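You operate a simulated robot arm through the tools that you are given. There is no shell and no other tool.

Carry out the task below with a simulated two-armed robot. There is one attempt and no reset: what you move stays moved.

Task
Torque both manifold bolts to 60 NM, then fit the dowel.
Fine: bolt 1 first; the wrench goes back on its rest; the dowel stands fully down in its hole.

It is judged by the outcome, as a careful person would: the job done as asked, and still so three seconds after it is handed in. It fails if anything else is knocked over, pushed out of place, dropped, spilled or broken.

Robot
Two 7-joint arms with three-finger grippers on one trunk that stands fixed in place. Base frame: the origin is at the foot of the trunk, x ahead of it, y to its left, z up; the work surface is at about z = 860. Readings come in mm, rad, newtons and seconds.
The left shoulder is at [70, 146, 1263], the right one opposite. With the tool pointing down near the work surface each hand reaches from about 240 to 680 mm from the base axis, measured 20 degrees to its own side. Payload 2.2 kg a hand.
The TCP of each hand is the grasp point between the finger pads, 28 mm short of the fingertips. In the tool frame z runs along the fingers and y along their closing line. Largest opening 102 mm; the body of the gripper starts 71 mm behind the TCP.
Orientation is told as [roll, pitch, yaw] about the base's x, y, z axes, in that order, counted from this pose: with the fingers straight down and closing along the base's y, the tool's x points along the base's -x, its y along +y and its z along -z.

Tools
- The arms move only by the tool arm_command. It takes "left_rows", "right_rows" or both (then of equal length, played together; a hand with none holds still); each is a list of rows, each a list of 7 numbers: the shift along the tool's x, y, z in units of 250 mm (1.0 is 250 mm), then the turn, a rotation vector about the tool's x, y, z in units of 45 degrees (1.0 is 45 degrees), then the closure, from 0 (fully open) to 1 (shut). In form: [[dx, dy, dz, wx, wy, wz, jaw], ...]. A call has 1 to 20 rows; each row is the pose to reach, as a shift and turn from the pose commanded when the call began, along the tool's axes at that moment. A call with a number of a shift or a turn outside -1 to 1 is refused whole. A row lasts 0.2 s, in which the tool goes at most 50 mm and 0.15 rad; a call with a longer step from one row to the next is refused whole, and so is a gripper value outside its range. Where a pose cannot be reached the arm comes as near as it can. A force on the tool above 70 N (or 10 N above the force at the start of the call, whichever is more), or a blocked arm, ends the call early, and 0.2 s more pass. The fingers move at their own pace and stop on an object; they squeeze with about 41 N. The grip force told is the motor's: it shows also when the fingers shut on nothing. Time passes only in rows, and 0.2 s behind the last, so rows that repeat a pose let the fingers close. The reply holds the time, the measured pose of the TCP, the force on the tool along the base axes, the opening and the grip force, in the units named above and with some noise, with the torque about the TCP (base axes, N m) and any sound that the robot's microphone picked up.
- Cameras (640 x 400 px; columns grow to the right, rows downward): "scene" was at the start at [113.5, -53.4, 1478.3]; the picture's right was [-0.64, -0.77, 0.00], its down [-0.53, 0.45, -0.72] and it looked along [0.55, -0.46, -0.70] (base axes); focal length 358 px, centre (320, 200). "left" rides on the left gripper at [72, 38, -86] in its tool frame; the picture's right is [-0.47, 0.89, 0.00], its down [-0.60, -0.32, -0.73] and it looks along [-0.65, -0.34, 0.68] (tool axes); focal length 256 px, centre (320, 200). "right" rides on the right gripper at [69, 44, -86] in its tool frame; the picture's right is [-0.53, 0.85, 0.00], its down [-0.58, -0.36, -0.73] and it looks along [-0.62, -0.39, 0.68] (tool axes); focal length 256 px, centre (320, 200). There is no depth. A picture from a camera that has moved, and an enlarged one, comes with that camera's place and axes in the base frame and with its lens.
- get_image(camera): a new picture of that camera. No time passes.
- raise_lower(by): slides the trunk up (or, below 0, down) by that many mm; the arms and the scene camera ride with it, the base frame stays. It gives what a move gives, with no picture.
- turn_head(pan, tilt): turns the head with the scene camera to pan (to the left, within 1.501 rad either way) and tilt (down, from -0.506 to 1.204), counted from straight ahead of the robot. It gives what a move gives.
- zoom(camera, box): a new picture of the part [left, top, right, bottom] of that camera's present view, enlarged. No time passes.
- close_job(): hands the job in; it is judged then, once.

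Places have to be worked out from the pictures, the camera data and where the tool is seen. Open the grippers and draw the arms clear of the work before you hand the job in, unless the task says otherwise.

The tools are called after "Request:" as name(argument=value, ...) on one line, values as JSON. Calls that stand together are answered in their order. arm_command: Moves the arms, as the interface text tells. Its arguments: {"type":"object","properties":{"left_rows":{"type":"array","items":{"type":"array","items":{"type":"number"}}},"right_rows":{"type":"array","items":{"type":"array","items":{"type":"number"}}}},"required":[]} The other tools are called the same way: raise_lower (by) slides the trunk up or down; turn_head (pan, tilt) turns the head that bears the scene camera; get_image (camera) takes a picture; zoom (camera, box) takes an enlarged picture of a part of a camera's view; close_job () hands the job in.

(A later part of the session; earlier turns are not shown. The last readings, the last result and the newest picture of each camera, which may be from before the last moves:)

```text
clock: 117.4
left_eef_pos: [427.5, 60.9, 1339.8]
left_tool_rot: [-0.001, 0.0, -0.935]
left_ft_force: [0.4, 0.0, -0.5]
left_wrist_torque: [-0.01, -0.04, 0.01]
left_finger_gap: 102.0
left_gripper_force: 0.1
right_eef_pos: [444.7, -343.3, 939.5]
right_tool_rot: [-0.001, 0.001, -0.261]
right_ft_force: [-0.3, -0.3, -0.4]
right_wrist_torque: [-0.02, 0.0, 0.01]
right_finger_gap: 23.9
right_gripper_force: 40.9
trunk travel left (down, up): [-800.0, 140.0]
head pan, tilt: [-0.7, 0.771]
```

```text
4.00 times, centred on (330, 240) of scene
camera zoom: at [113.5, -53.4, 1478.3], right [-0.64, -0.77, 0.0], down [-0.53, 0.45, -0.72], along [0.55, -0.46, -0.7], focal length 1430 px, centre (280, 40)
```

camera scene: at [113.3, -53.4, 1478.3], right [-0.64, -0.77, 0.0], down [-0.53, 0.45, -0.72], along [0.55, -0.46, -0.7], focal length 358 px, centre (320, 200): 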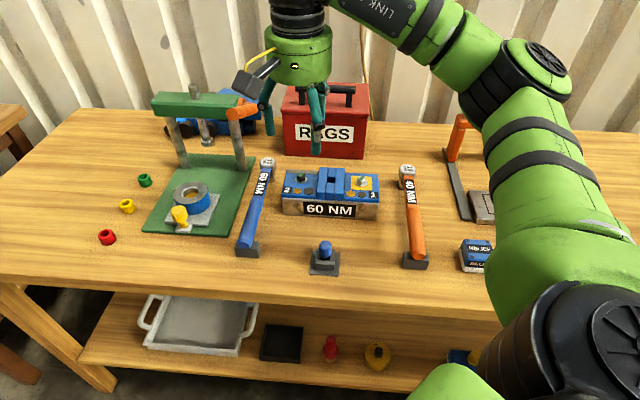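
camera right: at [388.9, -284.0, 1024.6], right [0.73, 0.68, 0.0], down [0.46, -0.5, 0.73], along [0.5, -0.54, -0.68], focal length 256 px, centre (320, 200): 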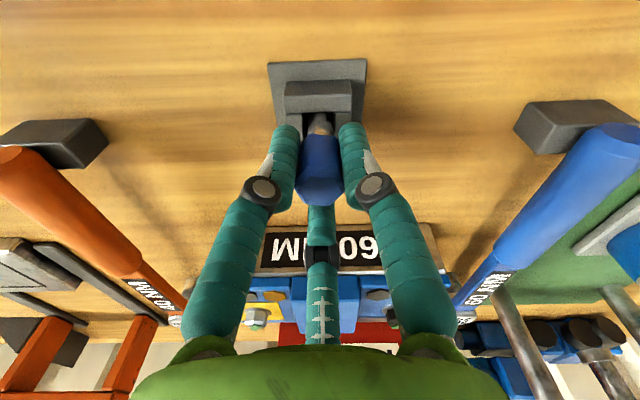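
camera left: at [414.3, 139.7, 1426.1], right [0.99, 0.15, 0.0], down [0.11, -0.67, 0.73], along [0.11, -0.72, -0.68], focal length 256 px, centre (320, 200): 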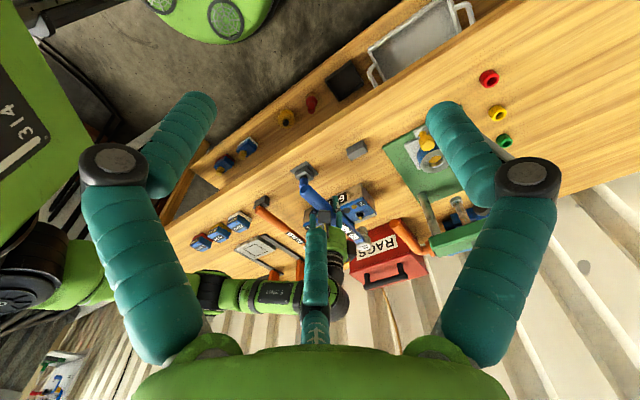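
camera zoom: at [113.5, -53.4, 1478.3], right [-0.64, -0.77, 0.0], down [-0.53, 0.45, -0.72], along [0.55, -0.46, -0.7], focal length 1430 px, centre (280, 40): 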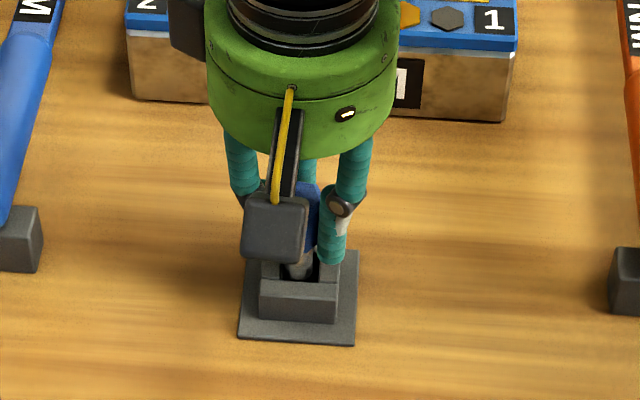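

The dowel comes up with a round metal shank showing, and the stand stayed in place. I'll zoom the wrist view for tilt, then lift it clear.

Request:
zoom(camera="right", box=[250, 50, 390, 220])

Request:
arm_command(right_rows=[[0, 0, -0.04, 0, 0, 0, 0.95], [0, 0, -0.08, 0, 0, 0, 0.95], [0, 0, -0.12, 0, 0, 0, 0.95], [0, 0, -0.16, 0, 0, 0, 0.95], [0, 0, -0.2, 0, 0, 0, 0.95], [0, 0, -0.24, 0, 0, 0, 0.95], [0, 0, -0.24, 0, 0, 0, 0.95], [0, 0, -0.24, 0, 0, 0, 0.95]])

Request:
zoom(camera="right", box=[250, 50, 390, 220])

Request:
zoom(camera="left", box=[260, 150, 350, 240])

Request:
zoom(camera="scene", box=[280, 170, 380, 290])

```text
2.35 times, centred on (320, 135) of right
camera zoom: at [388.9, -284.0, 1024.6], right [0.73, 0.68, 0.0], down [0.46, -0.5, 0.73], along [0.5, -0.54, -0.68], focal length 602 px, centre (320, 353)
```

zoom: 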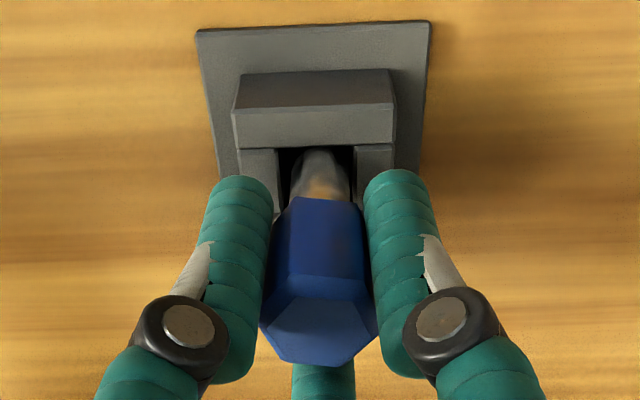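

```text
clock: 119.2
left_eef_pos: [426.9, 60.5, 1338.8]
left_tool_rot: [0.0, 0.001, -0.934]
left_ft_force: [-0.1, -0.1, -0.4]
left_wrist_torque: [-0.02, -0.01, 0.01]
left_finger_gap: 102.2
left_gripper_force: 0.0
right_eef_pos: [443.6, -345.2, 999.2]
right_tool_rot: [-0.001, 0.0, -0.259]
right_ft_force: [-0.2, 0.1, -1.2]
right_wrist_torque: [-0.01, -0.01, 0.02]
right_finger_gap: 24.1
right_gripper_force: 40.9
trunk travel left (down, up): [-800.0, 140.0]
head pan, tilt: [-0.7, 0.771]
```

```text
2.35 times, centred on (320, 135) of right
camera zoom: at [388.5, -285.7, 1083.9], right [0.73, 0.68, 0.0], down [0.46, -0.5, 0.73], along [0.5, -0.54, -0.68], focal length 602 px, centre (320, 353)
```

zoom: 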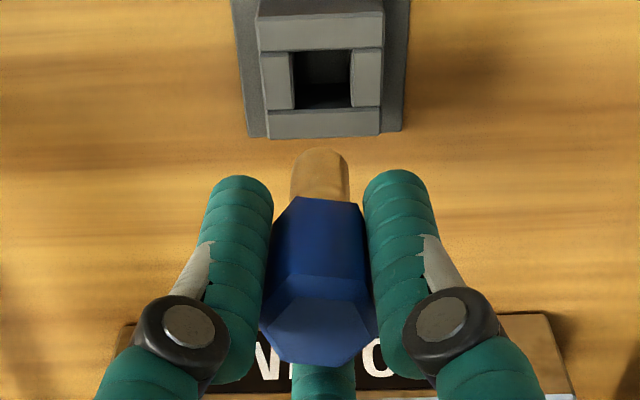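

```text
4.44 times, centred on (305, 195) of left
camera zoom: at [413.7, 139.9, 1426.3], right [0.99, 0.15, 0.0], down [0.1, -0.67, 0.73], along [0.11, -0.72, -0.68], focal length 1138 px, centre (387, 222)
```

zoom: 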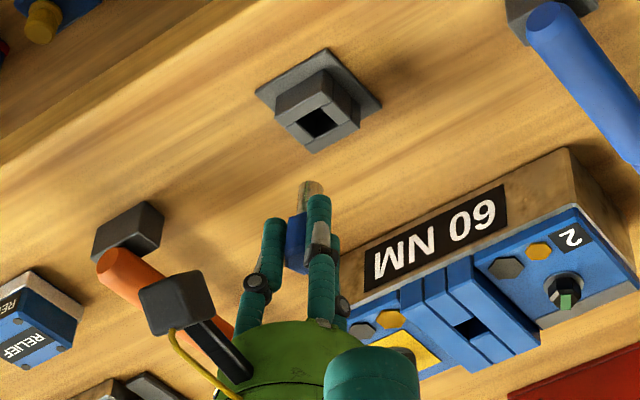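

```text
3.33 times, centred on (330, 230) of scene
camera zoom: at [113.5, -53.4, 1478.3], right [-0.64, -0.77, 0.0], down [-0.53, 0.45, -0.72], along [0.55, -0.46, -0.7], focal length 1192 px, centre (287, 100)
```

zoom: 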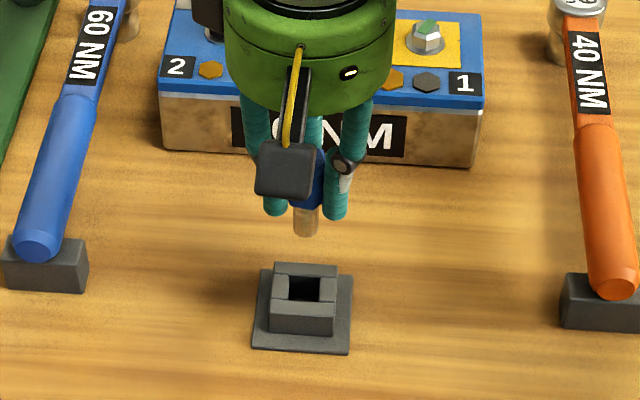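

The dowel is out: a knob with a round shank about 14 mm thick, and the empty stand is undisturbed. I'll check the dowel for tilt from the left and find the shank's tip.

Request:
zoom(camera="left", box=[290, 180, 325, 215])

Request:
zoom(camera="scene", box=[310, 205, 360, 250])

```text
11.43 times, centred on (308, 198) of left
camera zoom: at [413.7, 139.9, 1426.3], right [0.99, 0.15, 0.0], down [0.1, -0.67, 0.73], along [0.11, -0.72, -0.68], focal length 2926 px, centre (463, 229)
```

zoom: 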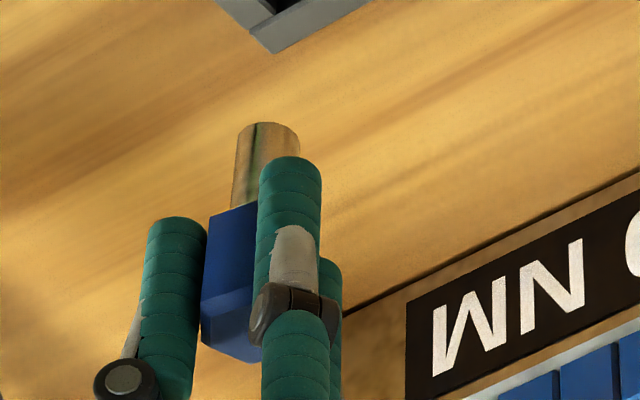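

```text
8.89 times, centred on (335, 228) of scene
camera zoom: at [113.5, -53.4, 1478.3], right [-0.64, -0.77, 0.0], down [-0.53, 0.45, -0.72], along [0.55, -0.46, -0.7], focal length 3179 px, centre (187, -44)
```

zoom: 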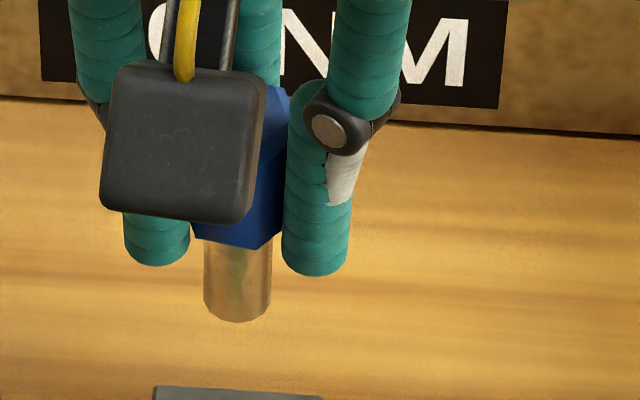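

The dowel hangs nearly vertical with its tip about 56 mm below the TCP. By my reach data the hole at about (571,-472) is some 20 mm beyond what a vertical hand can reach, so I'll lean the hand about 4.5° outward, which the 18 mm hole and 14 mm shank allow. I'll raise and carry it to just short of the hole.

Request:
arm_command(right_rows=[[0, 0, -0.05, 0, 0, 0, 0.95], [-0.03, -0.017, -0.084, 0, 0, 0, 0.95], [-0.1, -0.058, -0.084, 0, 0, 0, 0.95], [-0.17, -0.098, -0.084, 0.01, -0.017, 0, 0.95], [-0.24, -0.138, -0.084, 0.02, -0.035, 0, 0.95], [-0.31, -0.179, -0.084, 0.03, -0.052, 0, 0.95], [-0.38, -0.219, -0.084, 0.04, -0.069, 0, 0.95], [-0.43, -0.248, -0.084, 0.05, -0.0865, 0, 0.95], [-0.458, -0.264, -0.084, 0.05, -0.0865, 0, 0.95], [-0.458, -0.264, -0.084, 0.05, -0.0865, 0, 0.95], [-0.458, -0.264, -0.084, 0.05, -0.0865, 0, 0.95]])

Request:
get_image(camera="right")

Request:
zoom(camera="left", box=[270, 170, 370, 260])

Request:
zoom(camera="scene", box=[260, 120, 390, 230])

```text
clock: 121.6
left_eef_pos: [427.5, 62.1, 1340.8]
left_tool_rot: [0.001, -0.001, -0.935]
left_ft_force: [0.1, 0.6, 0.1]
left_wrist_torque: [-0.03, -0.03, 0.01]
left_finger_gap: 102.0
left_gripper_force: 0.1
right_eef_pos: [537.4, -436.9, 1020.8]
right_tool_rot: [-0.038, -0.068, -0.261]
right_ft_force: [0.7, -0.1, 0.1]
right_wrist_torque: [0.03, 0.01, 0.01]
right_finger_gap: 23.8
right_gripper_force: 41.5
trunk travel left (down, up): [-800.0, 140.0]
head pan, tilt: [-0.7, 0.771]
```

```text
taken
camera right: at [477.9, -372.9, 1098.6], right [0.73, 0.68, 0.0], down [0.42, -0.46, 0.78], along [0.53, -0.57, -0.62], focal length 256 px, centre (320, 200)
```

right: 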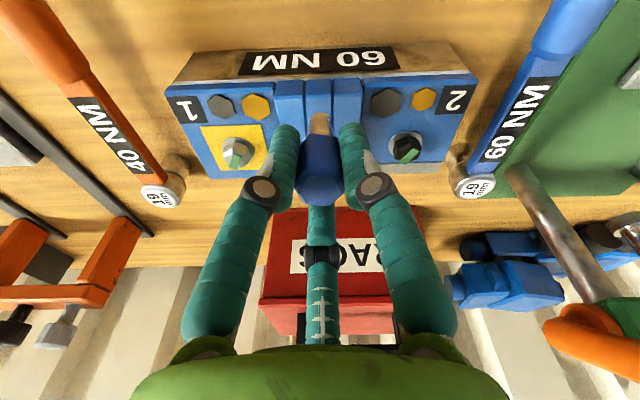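

```text
4.44 times, centred on (320, 215) of left
camera zoom: at [413.6, 140.0, 1426.3], right [0.99, 0.15, 0.0], down [0.1, -0.67, 0.73], along [0.11, -0.72, -0.68], focal length 1138 px, centre (320, 133)
```

zoom: 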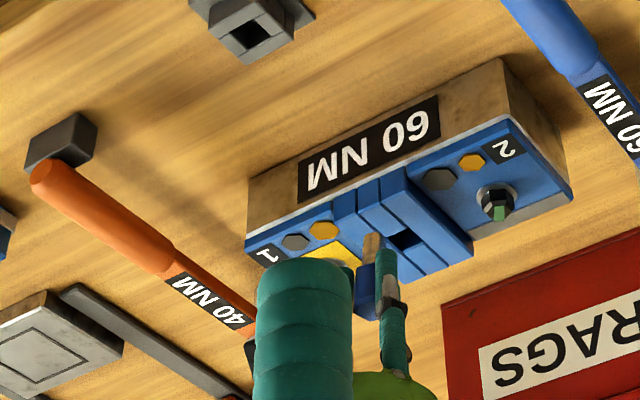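

```text
3.64 times, centred on (325, 175) of scene
camera zoom: at [113.5, -53.3, 1478.3], right [-0.64, -0.77, 0.0], down [-0.53, 0.45, -0.72], along [0.55, -0.46, -0.7], focal length 1300 px, centre (302, 291)
```

zoom: 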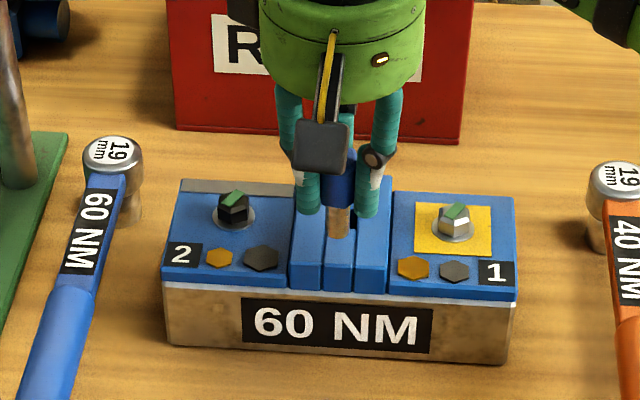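

The shank tip approaches the block with plenty of room. I'll move forward about 45 mm so the tip is above the hole, 9–10 mm over the block's top.

Request:
arm_command(right_rows=[[-0.03, -0.018, 0.003, 0, 0, 0, 0.95], [-0.06, -0.037, 0.006, 0, 0, 0, 0.95], [-0.09, -0.055, 0.009, 0, 0, 0, 0.95], [-0.12, -0.074, 0.03, 0, 0, 0, 0.95], [-0.148, -0.0908, 0.055, 0, 0, 0, 0.95], [-0.148, -0.0908, 0.074, 0, 0, 0, 0.95], [-0.148, -0.0908, 0.074, 0, 0, 0, 0.95], [-0.148, -0.0908, 0.074, 0, 0, 0, 0.95]])

Request:
zoom(camera="right", box=[250, 60, 390, 180])

Request:
zoom(camera="left", box=[315, 190, 365, 240])

Request:
zoom(camera="scene", box=[300, 150, 360, 210])

```text
clock: 123.4
left_eef_pos: [426.4, 60.9, 1340.1]
left_tool_rot: [0.0, 0.0, -0.934]
left_ft_force: [0.2, -0.1, -0.2]
left_wrist_torque: [0.01, -0.03, 0.01]
left_finger_gap: 102.0
left_gripper_force: 0.0
right_eef_pos: [568.8, -469.8, 1006.3]
right_tool_rot: [-0.037, -0.069, -0.26]
right_ft_force: [-0.7, -0.3, -0.2]
right_wrist_torque: [-0.02, 0.01, 0.01]
right_finger_gap: 23.8
right_gripper_force: 41.0
trunk travel left (down, up): [-800.0, 140.0]
head pan, tilt: [-0.7, 0.771]
```

```text
3.33 times, centred on (320, 120) of right
camera zoom: at [508.9, -405.3, 1084.4], right [0.73, 0.68, 0.0], down [0.42, -0.46, 0.78], along [0.53, -0.57, -0.62], focal length 853 px, centre (320, 467)
```

zoom: 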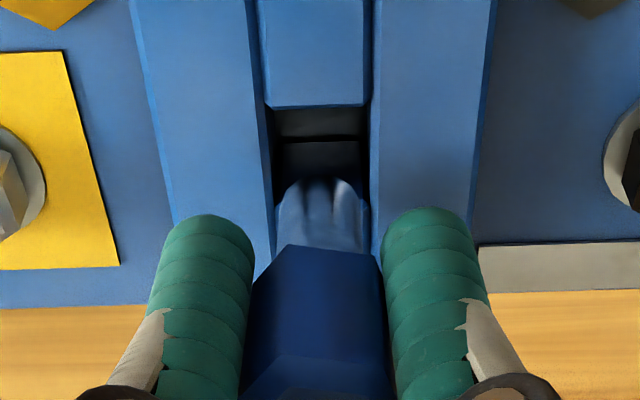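

```text
8.00 times, centred on (340, 215) of left
camera zoom: at [413.8, 140.0, 1426.3], right [0.99, 0.15, 0.0], down [0.1, -0.67, 0.73], along [0.11, -0.72, -0.68], focal length 2048 px, centre (160, 80)
```

zoom: 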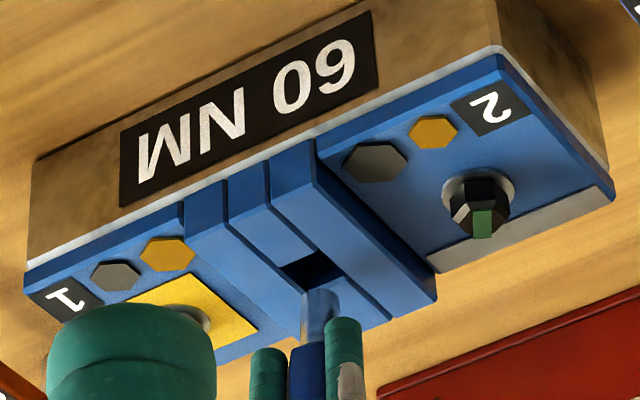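

```text
6.67 times, centred on (330, 180) of scene
camera zoom: at [113.6, -53.4, 1478.3], right [-0.64, -0.77, 0.0], down [-0.53, 0.45, -0.72], along [0.55, -0.46, -0.7], focal length 2384 px, centre (253, 333)
```

zoom: 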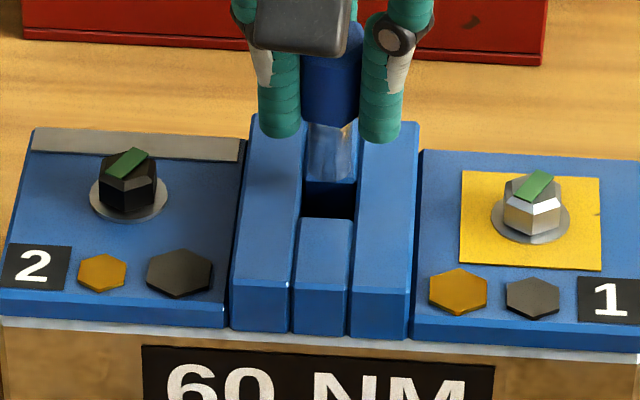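

The tip is laterally centred over the hole, but seems 3–4 mm too far in depth. I'll zoom in more on both views to be precise.

Request:
zoom(camera="left", box=[328, 214, 353, 239])

Request:
zoom(camera="scene", box=[318, 158, 348, 188])

Request:
zoom(camera="right", box=[290, 70, 350, 130])

```text
16.00 times, centred on (340, 226) of left
camera zoom: at [413.8, 140.0, 1426.3], right [0.99, 0.15, 0.0], down [0.1, -0.67, 0.73], along [0.11, -0.72, -0.68], focal length 4096 px, centre (-8, -224)
```

zoom: 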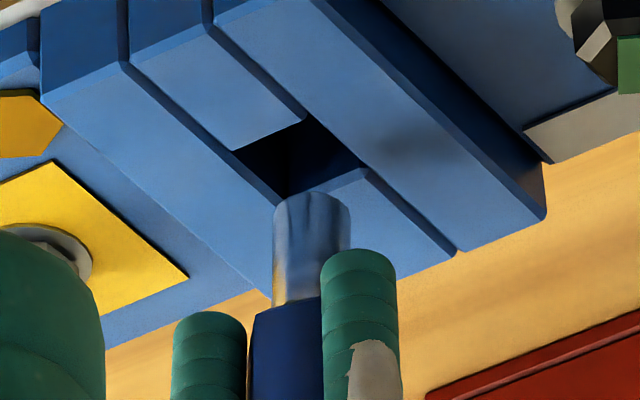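

```text
13.33 times, centred on (333, 173) of scene
camera zoom: at [113.6, -53.4, 1478.3], right [-0.64, -0.77, 0.0], down [-0.53, 0.45, -0.72], along [0.55, -0.46, -0.7], focal length 4768 px, centre (147, 560)
```

zoom: 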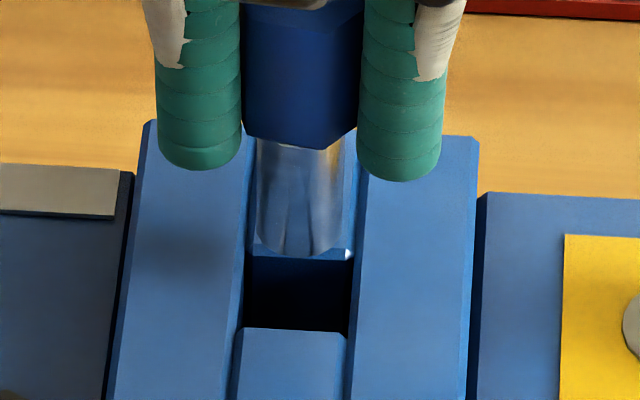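

```text
6.67 times, centred on (320, 100) of right
camera zoom: at [508.9, -405.3, 1084.4], right [0.73, 0.68, 0.0], down [0.42, -0.46, 0.78], along [0.53, -0.57, -0.62], focal length 1707 px, centre (320, 867)
```

zoom: 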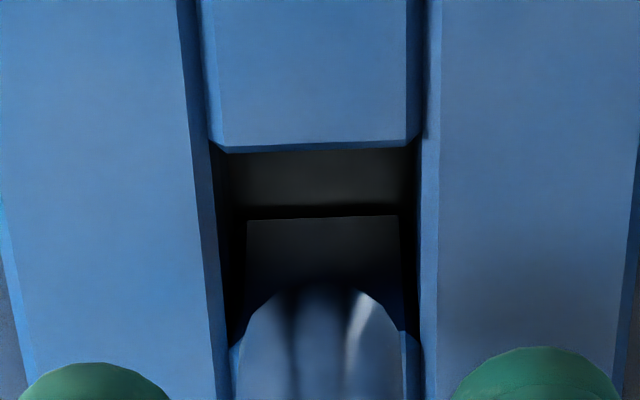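

Both views agree: the tip is about 4.6 mm too far in depth and fine laterally. I'll shift back about 5.3 mm and lower 7 mm, then check again.

Request:
arm_command(right_rows=[[0.009, 0.006, -0.001, 0, 0, 0, 0.95], [0.0175, 0.012, -0.0017, 0, 0, 0, 0.95], [0.0175, 0.012, 0.012, 0, 0, 0, 0.95], [0.0175, 0.012, 0.026, 0, 0, 0, 0.95], [0.0175, 0.012, 0.026, 0, 0, 0, 0.95], [0.0175, 0.012, 0.026, 0, 0, 0, 0.95]])

Request:
zoom(camera="left", box=[328, 214, 353, 239])

Request:
zoom(camera="scene", box=[318, 158, 348, 188])

Request:
zoom(camera="right", box=[290, 70, 350, 130])

```text
clock: 124.8
left_eef_pos: [427.6, 60.9, 1339.6]
left_tool_rot: [-0.001, 0.001, -0.934]
left_ft_force: [-0.3, 0.2, 0.0]
left_wrist_torque: [0.02, 0.03, -0.01]
left_finger_gap: 102.3
left_gripper_force: 0.1
right_eef_pos: [565.5, -465.0, 998.9]
right_tool_rot: [-0.039, -0.069, -0.259]
right_ft_force: [-0.5, 0.1, -0.5]
right_wrist_torque: [0.0, 0.01, -0.01]
right_finger_gap: 23.8
right_gripper_force: 40.7
trunk travel left (down, up): [-800.0, 140.0]
head pan, tilt: [-0.7, 0.771]
```

```text
16.00 times, centred on (340, 226) of left
camera zoom: at [413.7, 140.0, 1426.3], right [0.99, 0.15, 0.0], down [0.1, -0.67, 0.73], along [0.11, -0.72, -0.68], focal length 4096 px, centre (-8, -224)
```

zoom: 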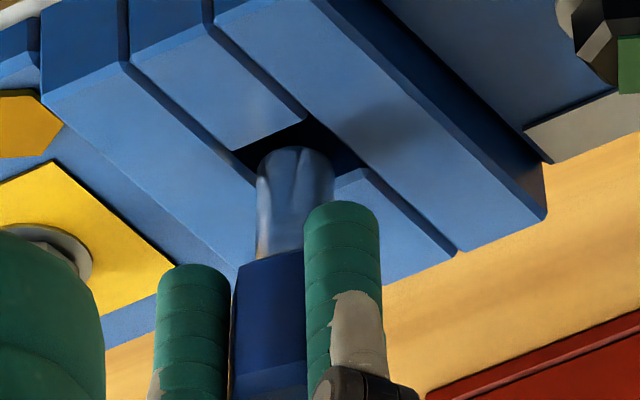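

```text
13.33 times, centred on (333, 173) of scene
camera zoom: at [113.6, -53.4, 1478.3], right [-0.64, -0.77, 0.0], down [-0.53, 0.45, -0.72], along [0.55, -0.46, -0.7], focal length 4768 px, centre (147, 560)
```

zoom: 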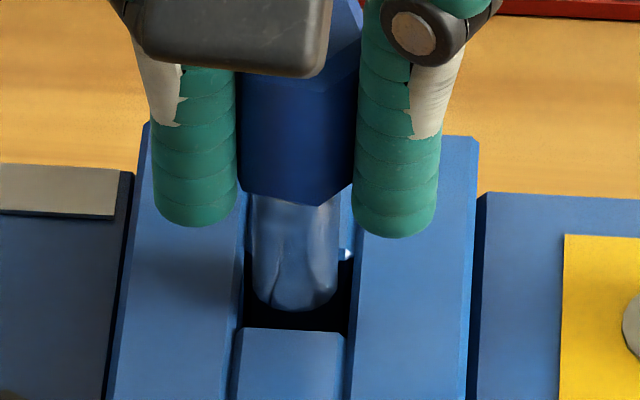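

```text
6.67 times, centred on (320, 100) of right
camera zoom: at [505.3, -401.3, 1076.8], right [0.73, 0.68, 0.0], down [0.42, -0.46, 0.78], along [0.53, -0.57, -0.62], focal length 1707 px, centre (320, 867)
```

zoom: 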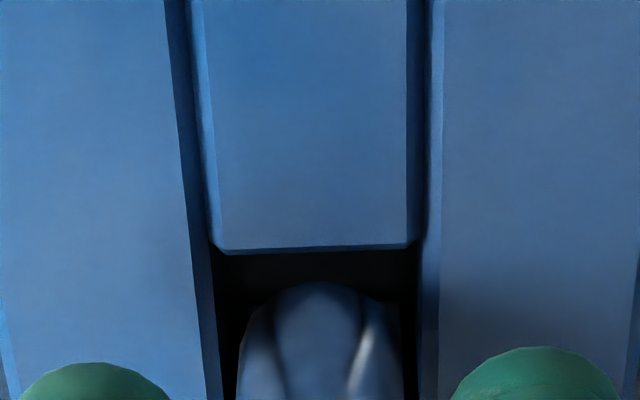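

The tip is now centred over the hole in both views, about 3 mm above the block. I'll lower along the shank's axis slowly, watching the force.

Request:
arm_command(right_rows=[[0, 0, 0.008, 0, 0, 0, 0.95], [0, 0, 0.016, 0, 0, 0, 0.95], [0, 0, 0.024, 0, 0, 0, 0.95], [0, 0, 0.032, 0, 0, 0, 0.95], [0, 0, 0.04, 0, 0, 0, 0.95], [0, 0, 0.048, 0, 0, 0, 0.95], [0, 0, 0.048, 0, 0, 0, 0.95]])

Request:
zoom(camera="left", box=[328, 210, 353, 235])

Request:
zoom(camera="scene", box=[318, 158, 348, 188])

```text
clock: 126.4
left_eef_pos: [427.5, 61.9, 1340.2]
left_tool_rot: [-0.001, 0.001, -0.932]
left_ft_force: [-0.6, -0.1, -0.1]
left_wrist_torque: [0.0, 0.04, 0.01]
left_finger_gap: 102.1
left_gripper_force: 0.0
right_eef_pos: [566.8, -467.3, 986.3]
right_tool_rot: [-0.04, -0.067, -0.26]
right_ft_force: [0.4, 0.1, -0.4]
right_wrist_torque: [0.02, -0.02, 0.02]
right_finger_gap: 23.9
right_gripper_force: 41.3
trunk travel left (down, up): [-800.0, 140.0]
head pan, tilt: [-0.7, 0.771]
```

```text
16.00 times, centred on (340, 222) of left
camera zoom: at [413.7, 140.0, 1426.3], right [0.99, 0.15, 0.0], down [0.1, -0.67, 0.73], along [0.11, -0.72, -0.68], focal length 4096 px, centre (-8, -160)
```

zoom: 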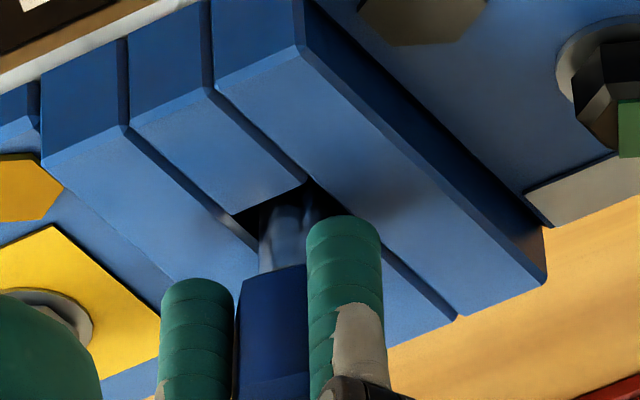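

```text
13.33 times, centred on (333, 173) of scene
camera zoom: at [113.5, -53.4, 1478.3], right [-0.64, -0.77, 0.0], down [-0.53, 0.45, -0.72], along [0.55, -0.46, -0.7], focal length 4768 px, centre (147, 560)
```

zoom: 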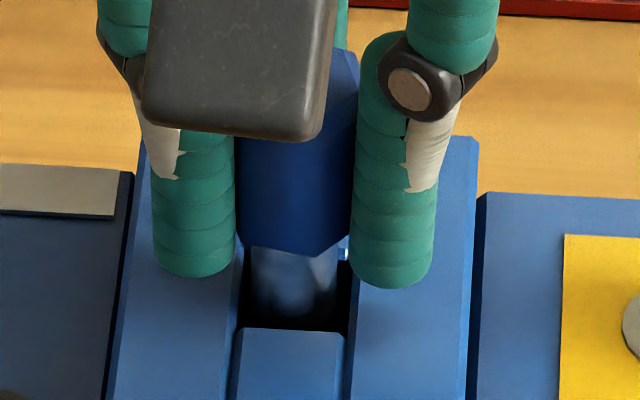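

The shank is going into the hole without contact. I'll continue down 8 mm at a time.

Request:
arm_command(right_rows=[[0, 0, 0.008, 0, 0, 0, 0.95], [0, 0, 0.016, 0, 0, 0, 0.95], [0, 0, 0.024, 0, 0, 0, 0.95], [0, 0, 0.032, 0, 0, 0, 0.95], [0, 0, 0.032, 0, 0, 0, 0.95], [0, 0, 0.032, 0, 0, 0, 0.95]])

Request:
zoom(camera="scene", box=[318, 158, 348, 188])

Request:
zoom(camera="left", box=[328, 210, 353, 235])

```text
clock: 127.8
left_eef_pos: [427.3, 61.1, 1339.0]
left_tool_rot: [-0.001, 0.002, -0.933]
left_ft_force: [0.6, -0.6, 0.0]
left_wrist_torque: [0.02, -0.03, 0.01]
left_finger_gap: 102.0
left_gripper_force: 0.1
right_eef_pos: [566.7, -467.7, 977.4]
right_tool_rot: [-0.039, -0.068, -0.26]
right_ft_force: [0.5, -0.5, -0.3]
right_wrist_torque: [-0.03, 0.03, 0.01]
right_finger_gap: 23.8
right_gripper_force: 41.0
trunk travel left (down, up): [-800.0, 140.0]
head pan, tilt: [-0.7, 0.771]
```

```text
13.33 times, centred on (333, 173) of scene
camera zoom: at [113.5, -53.4, 1478.3], right [-0.64, -0.77, 0.0], down [-0.53, 0.45, -0.72], along [0.55, -0.46, -0.7], focal length 4768 px, centre (147, 560)
```

zoom: 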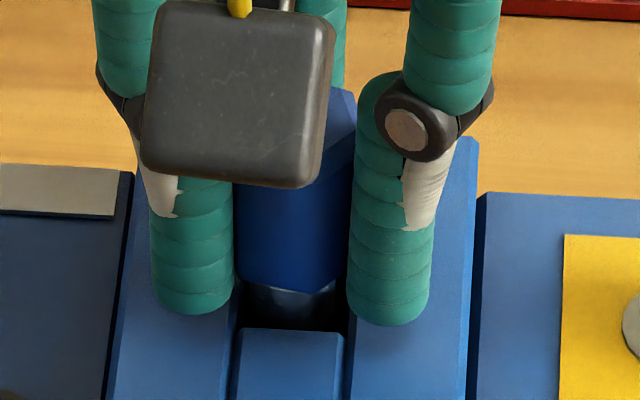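

```text
16.00 times, centred on (340, 222) of left
camera zoom: at [413.6, 140.0, 1426.3], right [0.99, 0.15, 0.0], down [0.1, -0.67, 0.73], along [0.11, -0.72, -0.68], focal length 4096 px, centre (-8, -160)
```

zoom: 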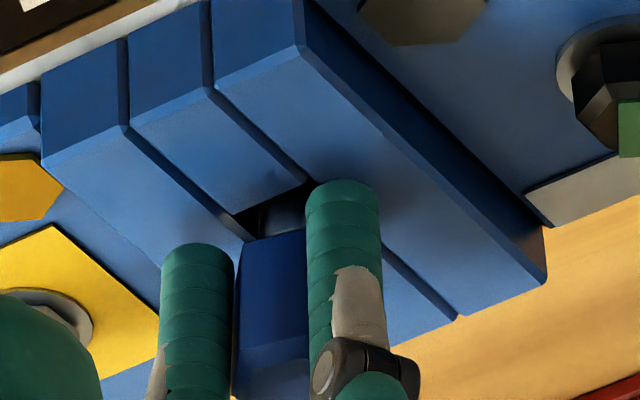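

It's about 18 mm deep with no contact and the fingertips are some 9 mm above the block. I'll go 6 mm further.

Request:
arm_command(right_rows=[[0, 0, 0.008, 0, 0, 0, 0.95], [0, 0, 0.016, 0, 0, 0, 0.95], [0, 0, 0.022, 0, 0, 0, 0.95], [0, 0, 0.022, 0, 0, 0, 0.95], [0, 0, 0.022, 0, 0, 0, 0.95]])

Request:
zoom(camera="scene", box=[318, 158, 348, 188])

Request:
zoom(camera="left", box=[328, 210, 353, 235])

```text
clock: 129.0
left_eef_pos: [426.9, 62.5, 1341.0]
left_tool_rot: [0.001, -0.001, -0.932]
left_ft_force: [-0.9, 0.0, 0.3]
left_wrist_torque: [0.0, -0.02, -0.01]
left_finger_gap: 101.9
left_gripper_force: 0.2
right_eef_pos: [567.9, -466.1, 974.5]
right_tool_rot: [-0.038, -0.071, -0.26]
right_ft_force: [-0.7, 0.2, 5.8]
right_wrist_torque: [0.0, 0.05, 0.01]
right_finger_gap: 23.9
right_gripper_force: 41.0
trunk travel left (down, up): [-800.0, 140.0]
head pan, tilt: [-0.7, 0.771]
```

```text
13.33 times, centred on (333, 173) of scene
camera zoom: at [112.1, -52.4, 1478.5], right [-0.64, -0.77, 0.0], down [-0.53, 0.45, -0.72], along [0.55, -0.46, -0.7], focal length 4768 px, centre (147, 560)
```

zoom: 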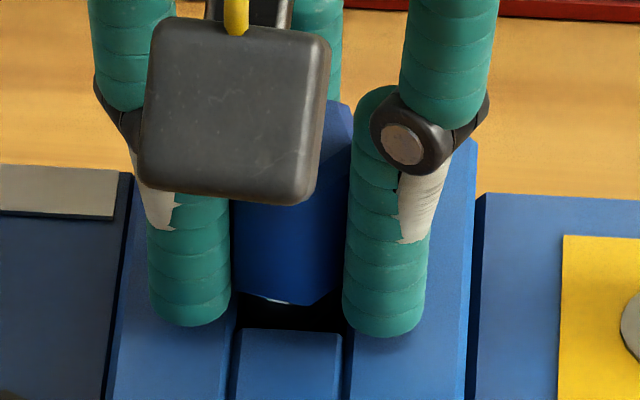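

```text
16.00 times, centred on (340, 222) of left
camera zoom: at [412.3, 140.9, 1426.7], right [0.99, 0.15, 0.0], down [0.1, -0.67, 0.73], along [0.11, -0.72, -0.68], focal length 4096 px, centre (-8, -160)
```

zoom: 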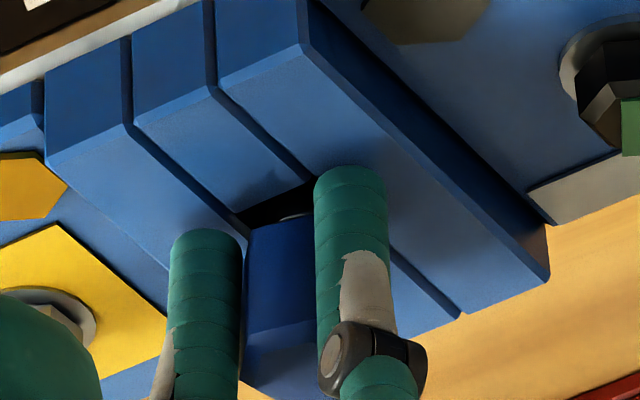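

The shank touched bottom (6 N upward) about 21 mm down, matching how deep it sat in its stand. I'll relax the push by about 1.5 mm and open the fingers gently so it can settle upright.

Request:
arm_command(right_rows=[[0, 0, -0.006, 0, 0, 0, 0.95], [0, 0, -0.006, 0, 0, 0, 0.85], [0, 0, -0.006, 0, 0, 0, 0.78], [0, 0, -0.006, 0, 0, 0, 0.72], [0, 0, -0.006, 0, 0, 0, 0.68], [0, 0, -0.006, 0, 0, 0, 0.65], [0, 0, -0.006, 0, 0, 0, 0.65]])

Request:
zoom(camera="scene", box=[308, 148, 358, 198])

Request:
zoom(camera="left", box=[323, 205, 363, 245])

Request:
zoom(camera="right", box=[250, 60, 390, 200])

```text
clock: 130.6
left_eef_pos: [426.9, 61.9, 1339.4]
left_tool_rot: [0.001, 0.0, -0.933]
left_ft_force: [0.7, 1.0, 0.4]
left_wrist_torque: [-0.03, -0.04, 0.03]
left_finger_gap: 101.9
left_gripper_force: 0.1
right_eef_pos: [567.5, -468.0, 973.7]
right_tool_rot: [-0.04, -0.069, -0.259]
right_ft_force: [-0.4, -0.7, -0.1]
right_wrist_torque: [0.02, 0.03, -0.01]
right_finger_gap: 35.6
right_gripper_force: 0.0
trunk travel left (down, up): [-800.0, 140.0]
head pan, tilt: [-0.7, 0.771]
```

```text
8.00 times, centred on (333, 173) of scene
camera zoom: at [113.4, -53.3, 1478.3], right [-0.64, -0.77, 0.0], down [-0.53, 0.45, -0.72], along [0.55, -0.46, -0.7], focal length 2861 px, centre (216, 416)
```

zoom: 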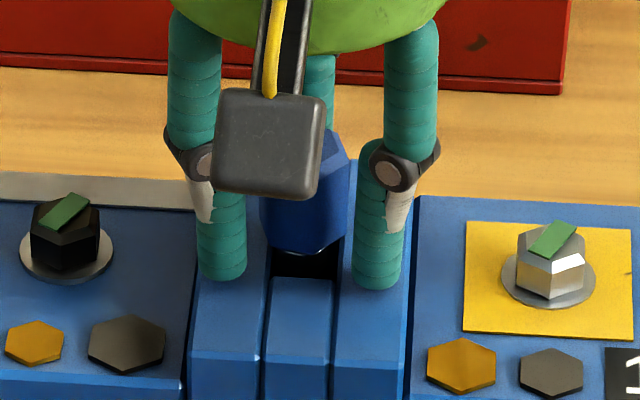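

```text
10.00 times, centred on (343, 225) of left
camera zoom: at [413.6, 140.0, 1426.3], right [0.99, 0.15, 0.0], down [0.1, -0.67, 0.73], along [0.11, -0.72, -0.68], focal length 2560 px, centre (90, -50)
```

zoom: 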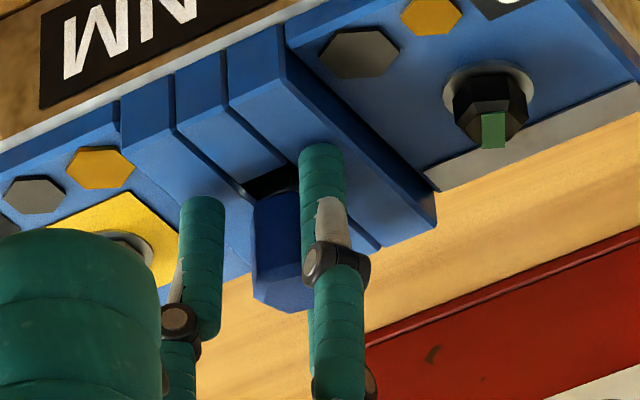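

```text
2.86 times, centred on (320, 130) of right
camera zoom: at [508.2, -402.8, 1052.8], right [0.73, 0.68, 0.0], down [0.42, -0.46, 0.78], along [0.53, -0.57, -0.62], focal length 731 px, centre (320, 400)
```

zoom: 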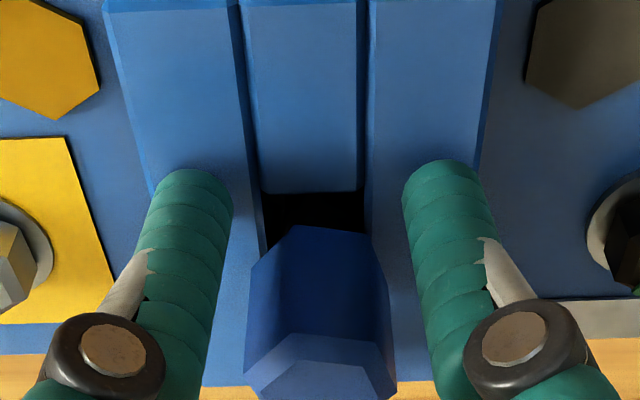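

The dowel stands by itself in the hole. I'll open wider and lift the hand straight off.

Request:
arm_command(right_rows=[[0, 0, 0, 0, 0, 0, 0.5], [0, 0, -0.01, 0, 0, 0, 0.45], [0, 0, -0.04, 0, 0, 0, 0.45], [0, 0, -0.08, 0, 0, 0, 0.45], [0, 0, -0.14, 0, 0, 0, 0.45], [0, 0, -0.22, 0, 0, 0, 0.45], [0, 0, -0.3, 0, 0, 0, 0.45], [0, 0, -0.36, 0, 0, 0, 0.45], [0, 0, -0.36, 0, 0, 0, 0.45]])

Request:
zoom(camera="scene", box=[300, 140, 360, 200])

Request:
zoom(camera="left", box=[315, 195, 370, 250])

Request:
zoom(camera="right", box=[250, 40, 390, 180])

```text
clock: 132.6
left_eef_pos: [426.8, 61.3, 1340.7]
left_tool_rot: [0.0, 0.001, -0.934]
left_ft_force: [-0.5, -0.4, -0.8]
left_wrist_torque: [-0.01, -0.02, -0.05]
left_finger_gap: 102.1
left_gripper_force: 0.1
right_eef_pos: [562.9, -462.4, 1064.3]
right_tool_rot: [-0.039, -0.068, -0.26]
right_ft_force: [0.0, -0.6, -0.3]
right_wrist_torque: [-0.02, -0.02, 0.01]
right_finger_gap: 56.0
right_gripper_force: 0.0
trunk travel left (down, up): [-800.0, 140.0]
head pan, tilt: [-0.7, 0.771]
```

```text
6.67 times, centred on (330, 170) of scene
camera zoom: at [113.5, -53.4, 1478.3], right [-0.64, -0.77, 0.0], down [-0.53, 0.45, -0.72], along [0.55, -0.46, -0.7], focal length 2384 px, centre (253, 400)
```

zoom: 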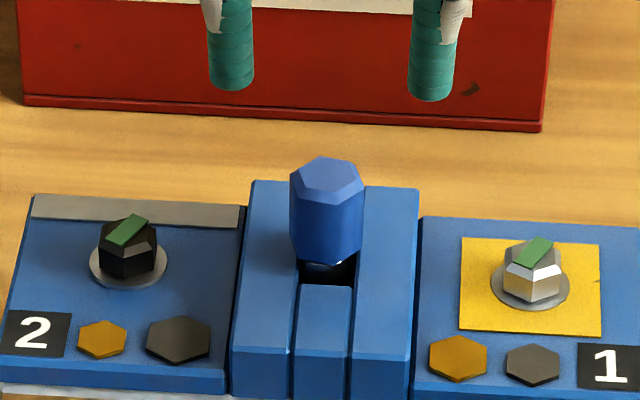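

```text
7.27 times, centred on (342, 222) of left
camera zoom: at [413.7, 139.9, 1426.3], right [0.99, 0.15, 0.0], down [0.1, -0.67, 0.73], along [0.11, -0.72, -0.68], focal length 1862 px, centre (156, 36)
```

zoom: 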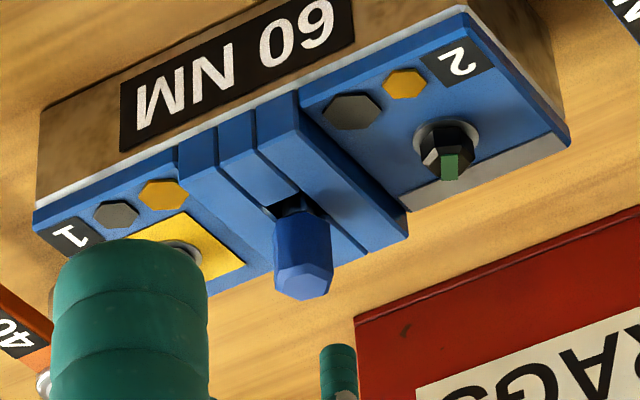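

```text
2.86 times, centred on (320, 110) of right
camera zoom: at [501.9, -398.5, 1142.6], right [0.73, 0.68, 0.0], down [0.42, -0.46, 0.78], along [0.53, -0.57, -0.62], focal length 731 px, centre (320, 457)
```

zoom: 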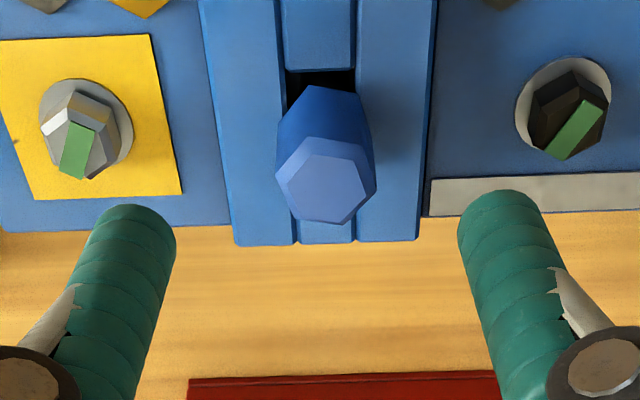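

The dowel stands upright in its hole and both bolt marks are green. I'll zoom in on how deep it sits before deciding whether to press it.

Request:
zoom(camera="scene", box=[318, 158, 348, 188])

Request:
zoom(camera="left", box=[330, 212, 355, 237])

Request:
zoom(camera="right", box=[295, 50, 350, 105])

```text
13.33 times, centred on (333, 173) of scene
camera zoom: at [113.5, -53.4, 1478.3], right [-0.64, -0.77, 0.0], down [-0.53, 0.45, -0.72], along [0.55, -0.46, -0.7], focal length 4768 px, centre (147, 560)
```

zoom: 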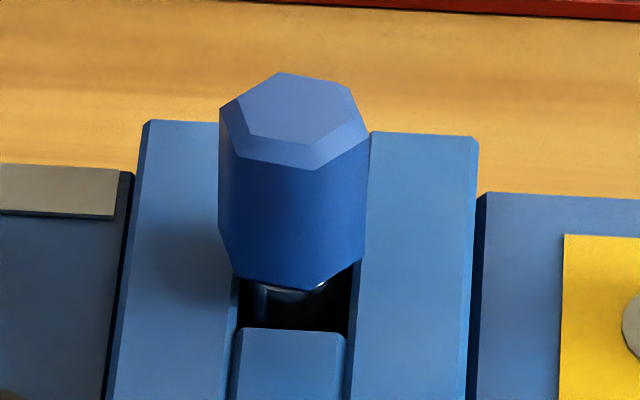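

```text
16.00 times, centred on (342, 224) of left
camera zoom: at [413.7, 139.9, 1426.3], right [0.99, 0.15, 0.0], down [0.1, -0.67, 0.73], along [0.11, -0.72, -0.68], focal length 4096 px, centre (-40, -192)
```

zoom: 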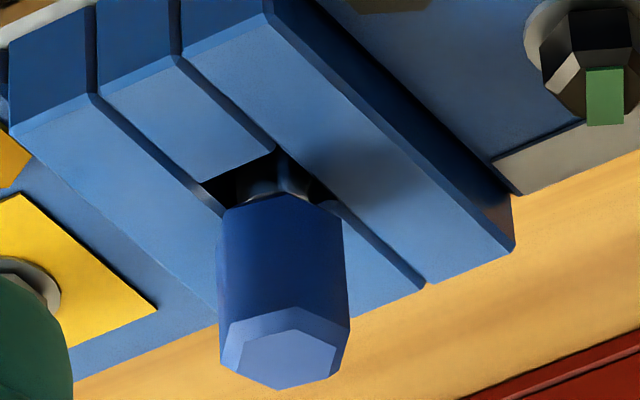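

```text
7.27 times, centred on (322, 78) of right
camera zoom: at [501.9, -398.5, 1142.6], right [0.73, 0.68, 0.0], down [0.42, -0.46, 0.78], along [0.53, -0.57, -0.62], focal length 1862 px, centre (302, 1091)
```

zoom: 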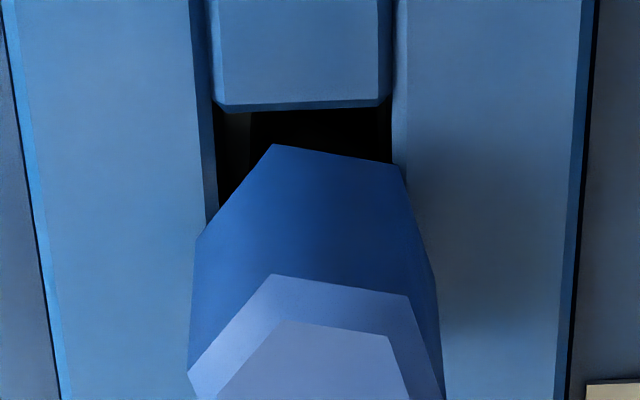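

The hole's floor works out at z≈919.5 and the shank's tip reached z≈919, so the dowel is fully down, and it stands upright within about 1°. I'll withdraw both arms, open, and then inspect everything.

Request:
arm_command(left_rows=[[0.03, 0.03, 0.03, 0, 0, -0.1, 0], [0.08, 0.07, 0.07, 0, 0, -0.2, 0], [0.14, 0.12, 0.12, 0, 0, -0.3, 0], [0.2, 0.17, 0.17, 0, 0, -0.42, 0], [0.26, 0.22, 0.22, 0, 0, -0.54, 0], [0.32, 0.27, 0.27, 0, 0, -0.66, 0], [0.38, 0.32, 0.32, 0, 0, -0.78, 0], [0.42, 0.36, 0.36, 0, 0, -0.9, 0], [0.46, 0.4, 0.4, 0, 0, -0.98, 0], [0.48, 0.42, 0.42, 0, 0, -1.0, 0]], right_rows=[[0, 0, -0.06, 0, 0, 0, 0.45], [0, 0, -0.15, 0, 0, 0, 0.4], [0, 0, -0.26, 0, 0, 0, 0.3], [0.02, 0.01, -0.38, -0.01, 0.017, 0, 0.2], [0.08, 0.05, -0.46, -0.02, 0.035, 0, 0.1], [0.18, 0.1, -0.5, -0.03, 0.052, 0, 0], [0.3, 0.16, -0.5, -0.04, 0.069, 0, 0], [0.42, 0.22, -0.5, -0.05, 0.0865, 0, 0], [0.54, 0.28, -0.5, -0.05, 0.0865, 0, 0], [0.62, 0.32, -0.5, -0.05, 0.0865, 0, 0]])

Request:
get_image(camera="scene")

Request:
get_image(camera="left")

Request:
get_image(camera="right")

```text
clock: 134.8
left_eef_pos: [439.9, 219.8, 1233.6]
left_tool_rot: [0.0, 0.001, -0.147]
left_ft_force: [-0.1, 0.3, 0.3]
left_wrist_torque: [0.01, -0.01, -0.05]
left_finger_gap: 102.0
left_gripper_force: 0.1
right_eef_pos: [426.5, -337.6, 1177.7]
right_tool_rot: [-0.002, 0.001, -0.263]
right_ft_force: [-0.5, 0.0, -0.2]
right_wrist_torque: [-0.02, 0.06, -0.03]
right_finger_gap: 101.9
right_gripper_force: 0.1
trunk travel left (down, up): [-800.0, 140.0]
head pan, tilt: [-0.7, 0.771]
```

```text
taken
camera scene: at [113.1, -52.6, 1478.4], right [-0.64, -0.77, 0.0], down [-0.53, 0.45, -0.72], along [0.55, -0.46, -0.7], focal length 358 px, centre (320, 200)
```

scene: 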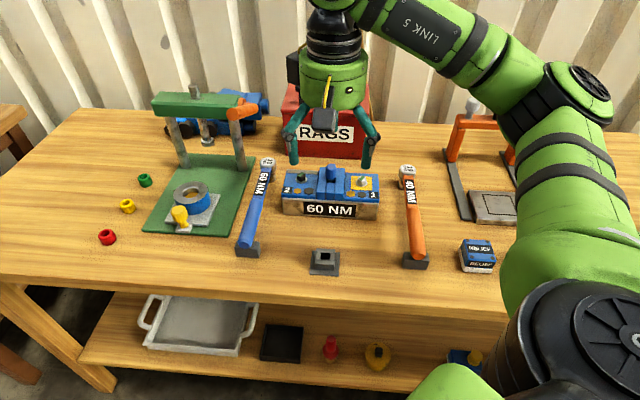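

```text
taken
camera left: at [373.1, 265.5, 1321.2], right [0.59, 0.81, 0.0], down [0.55, -0.4, 0.73], along [0.59, -0.43, -0.68], focal length 256 px, centre (320, 200)
```

left: 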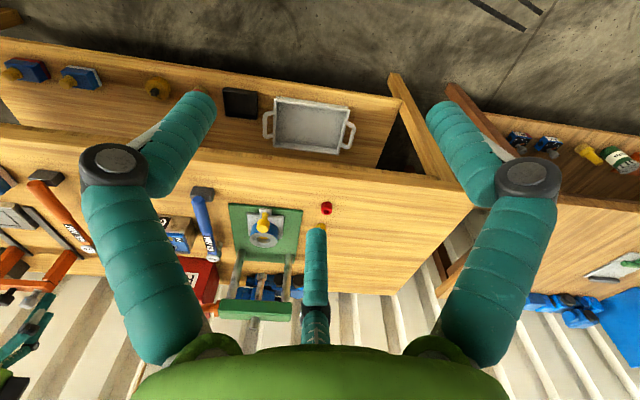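

```text
taken
camera right: at [371.5, -277.7, 1261.5], right [0.73, 0.68, 0.0], down [0.46, -0.5, 0.73], along [0.5, -0.54, -0.68], focal length 256 px, centre (320, 200)
```

right: 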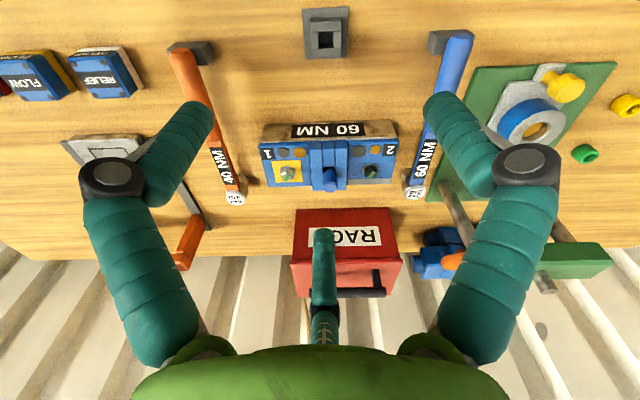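

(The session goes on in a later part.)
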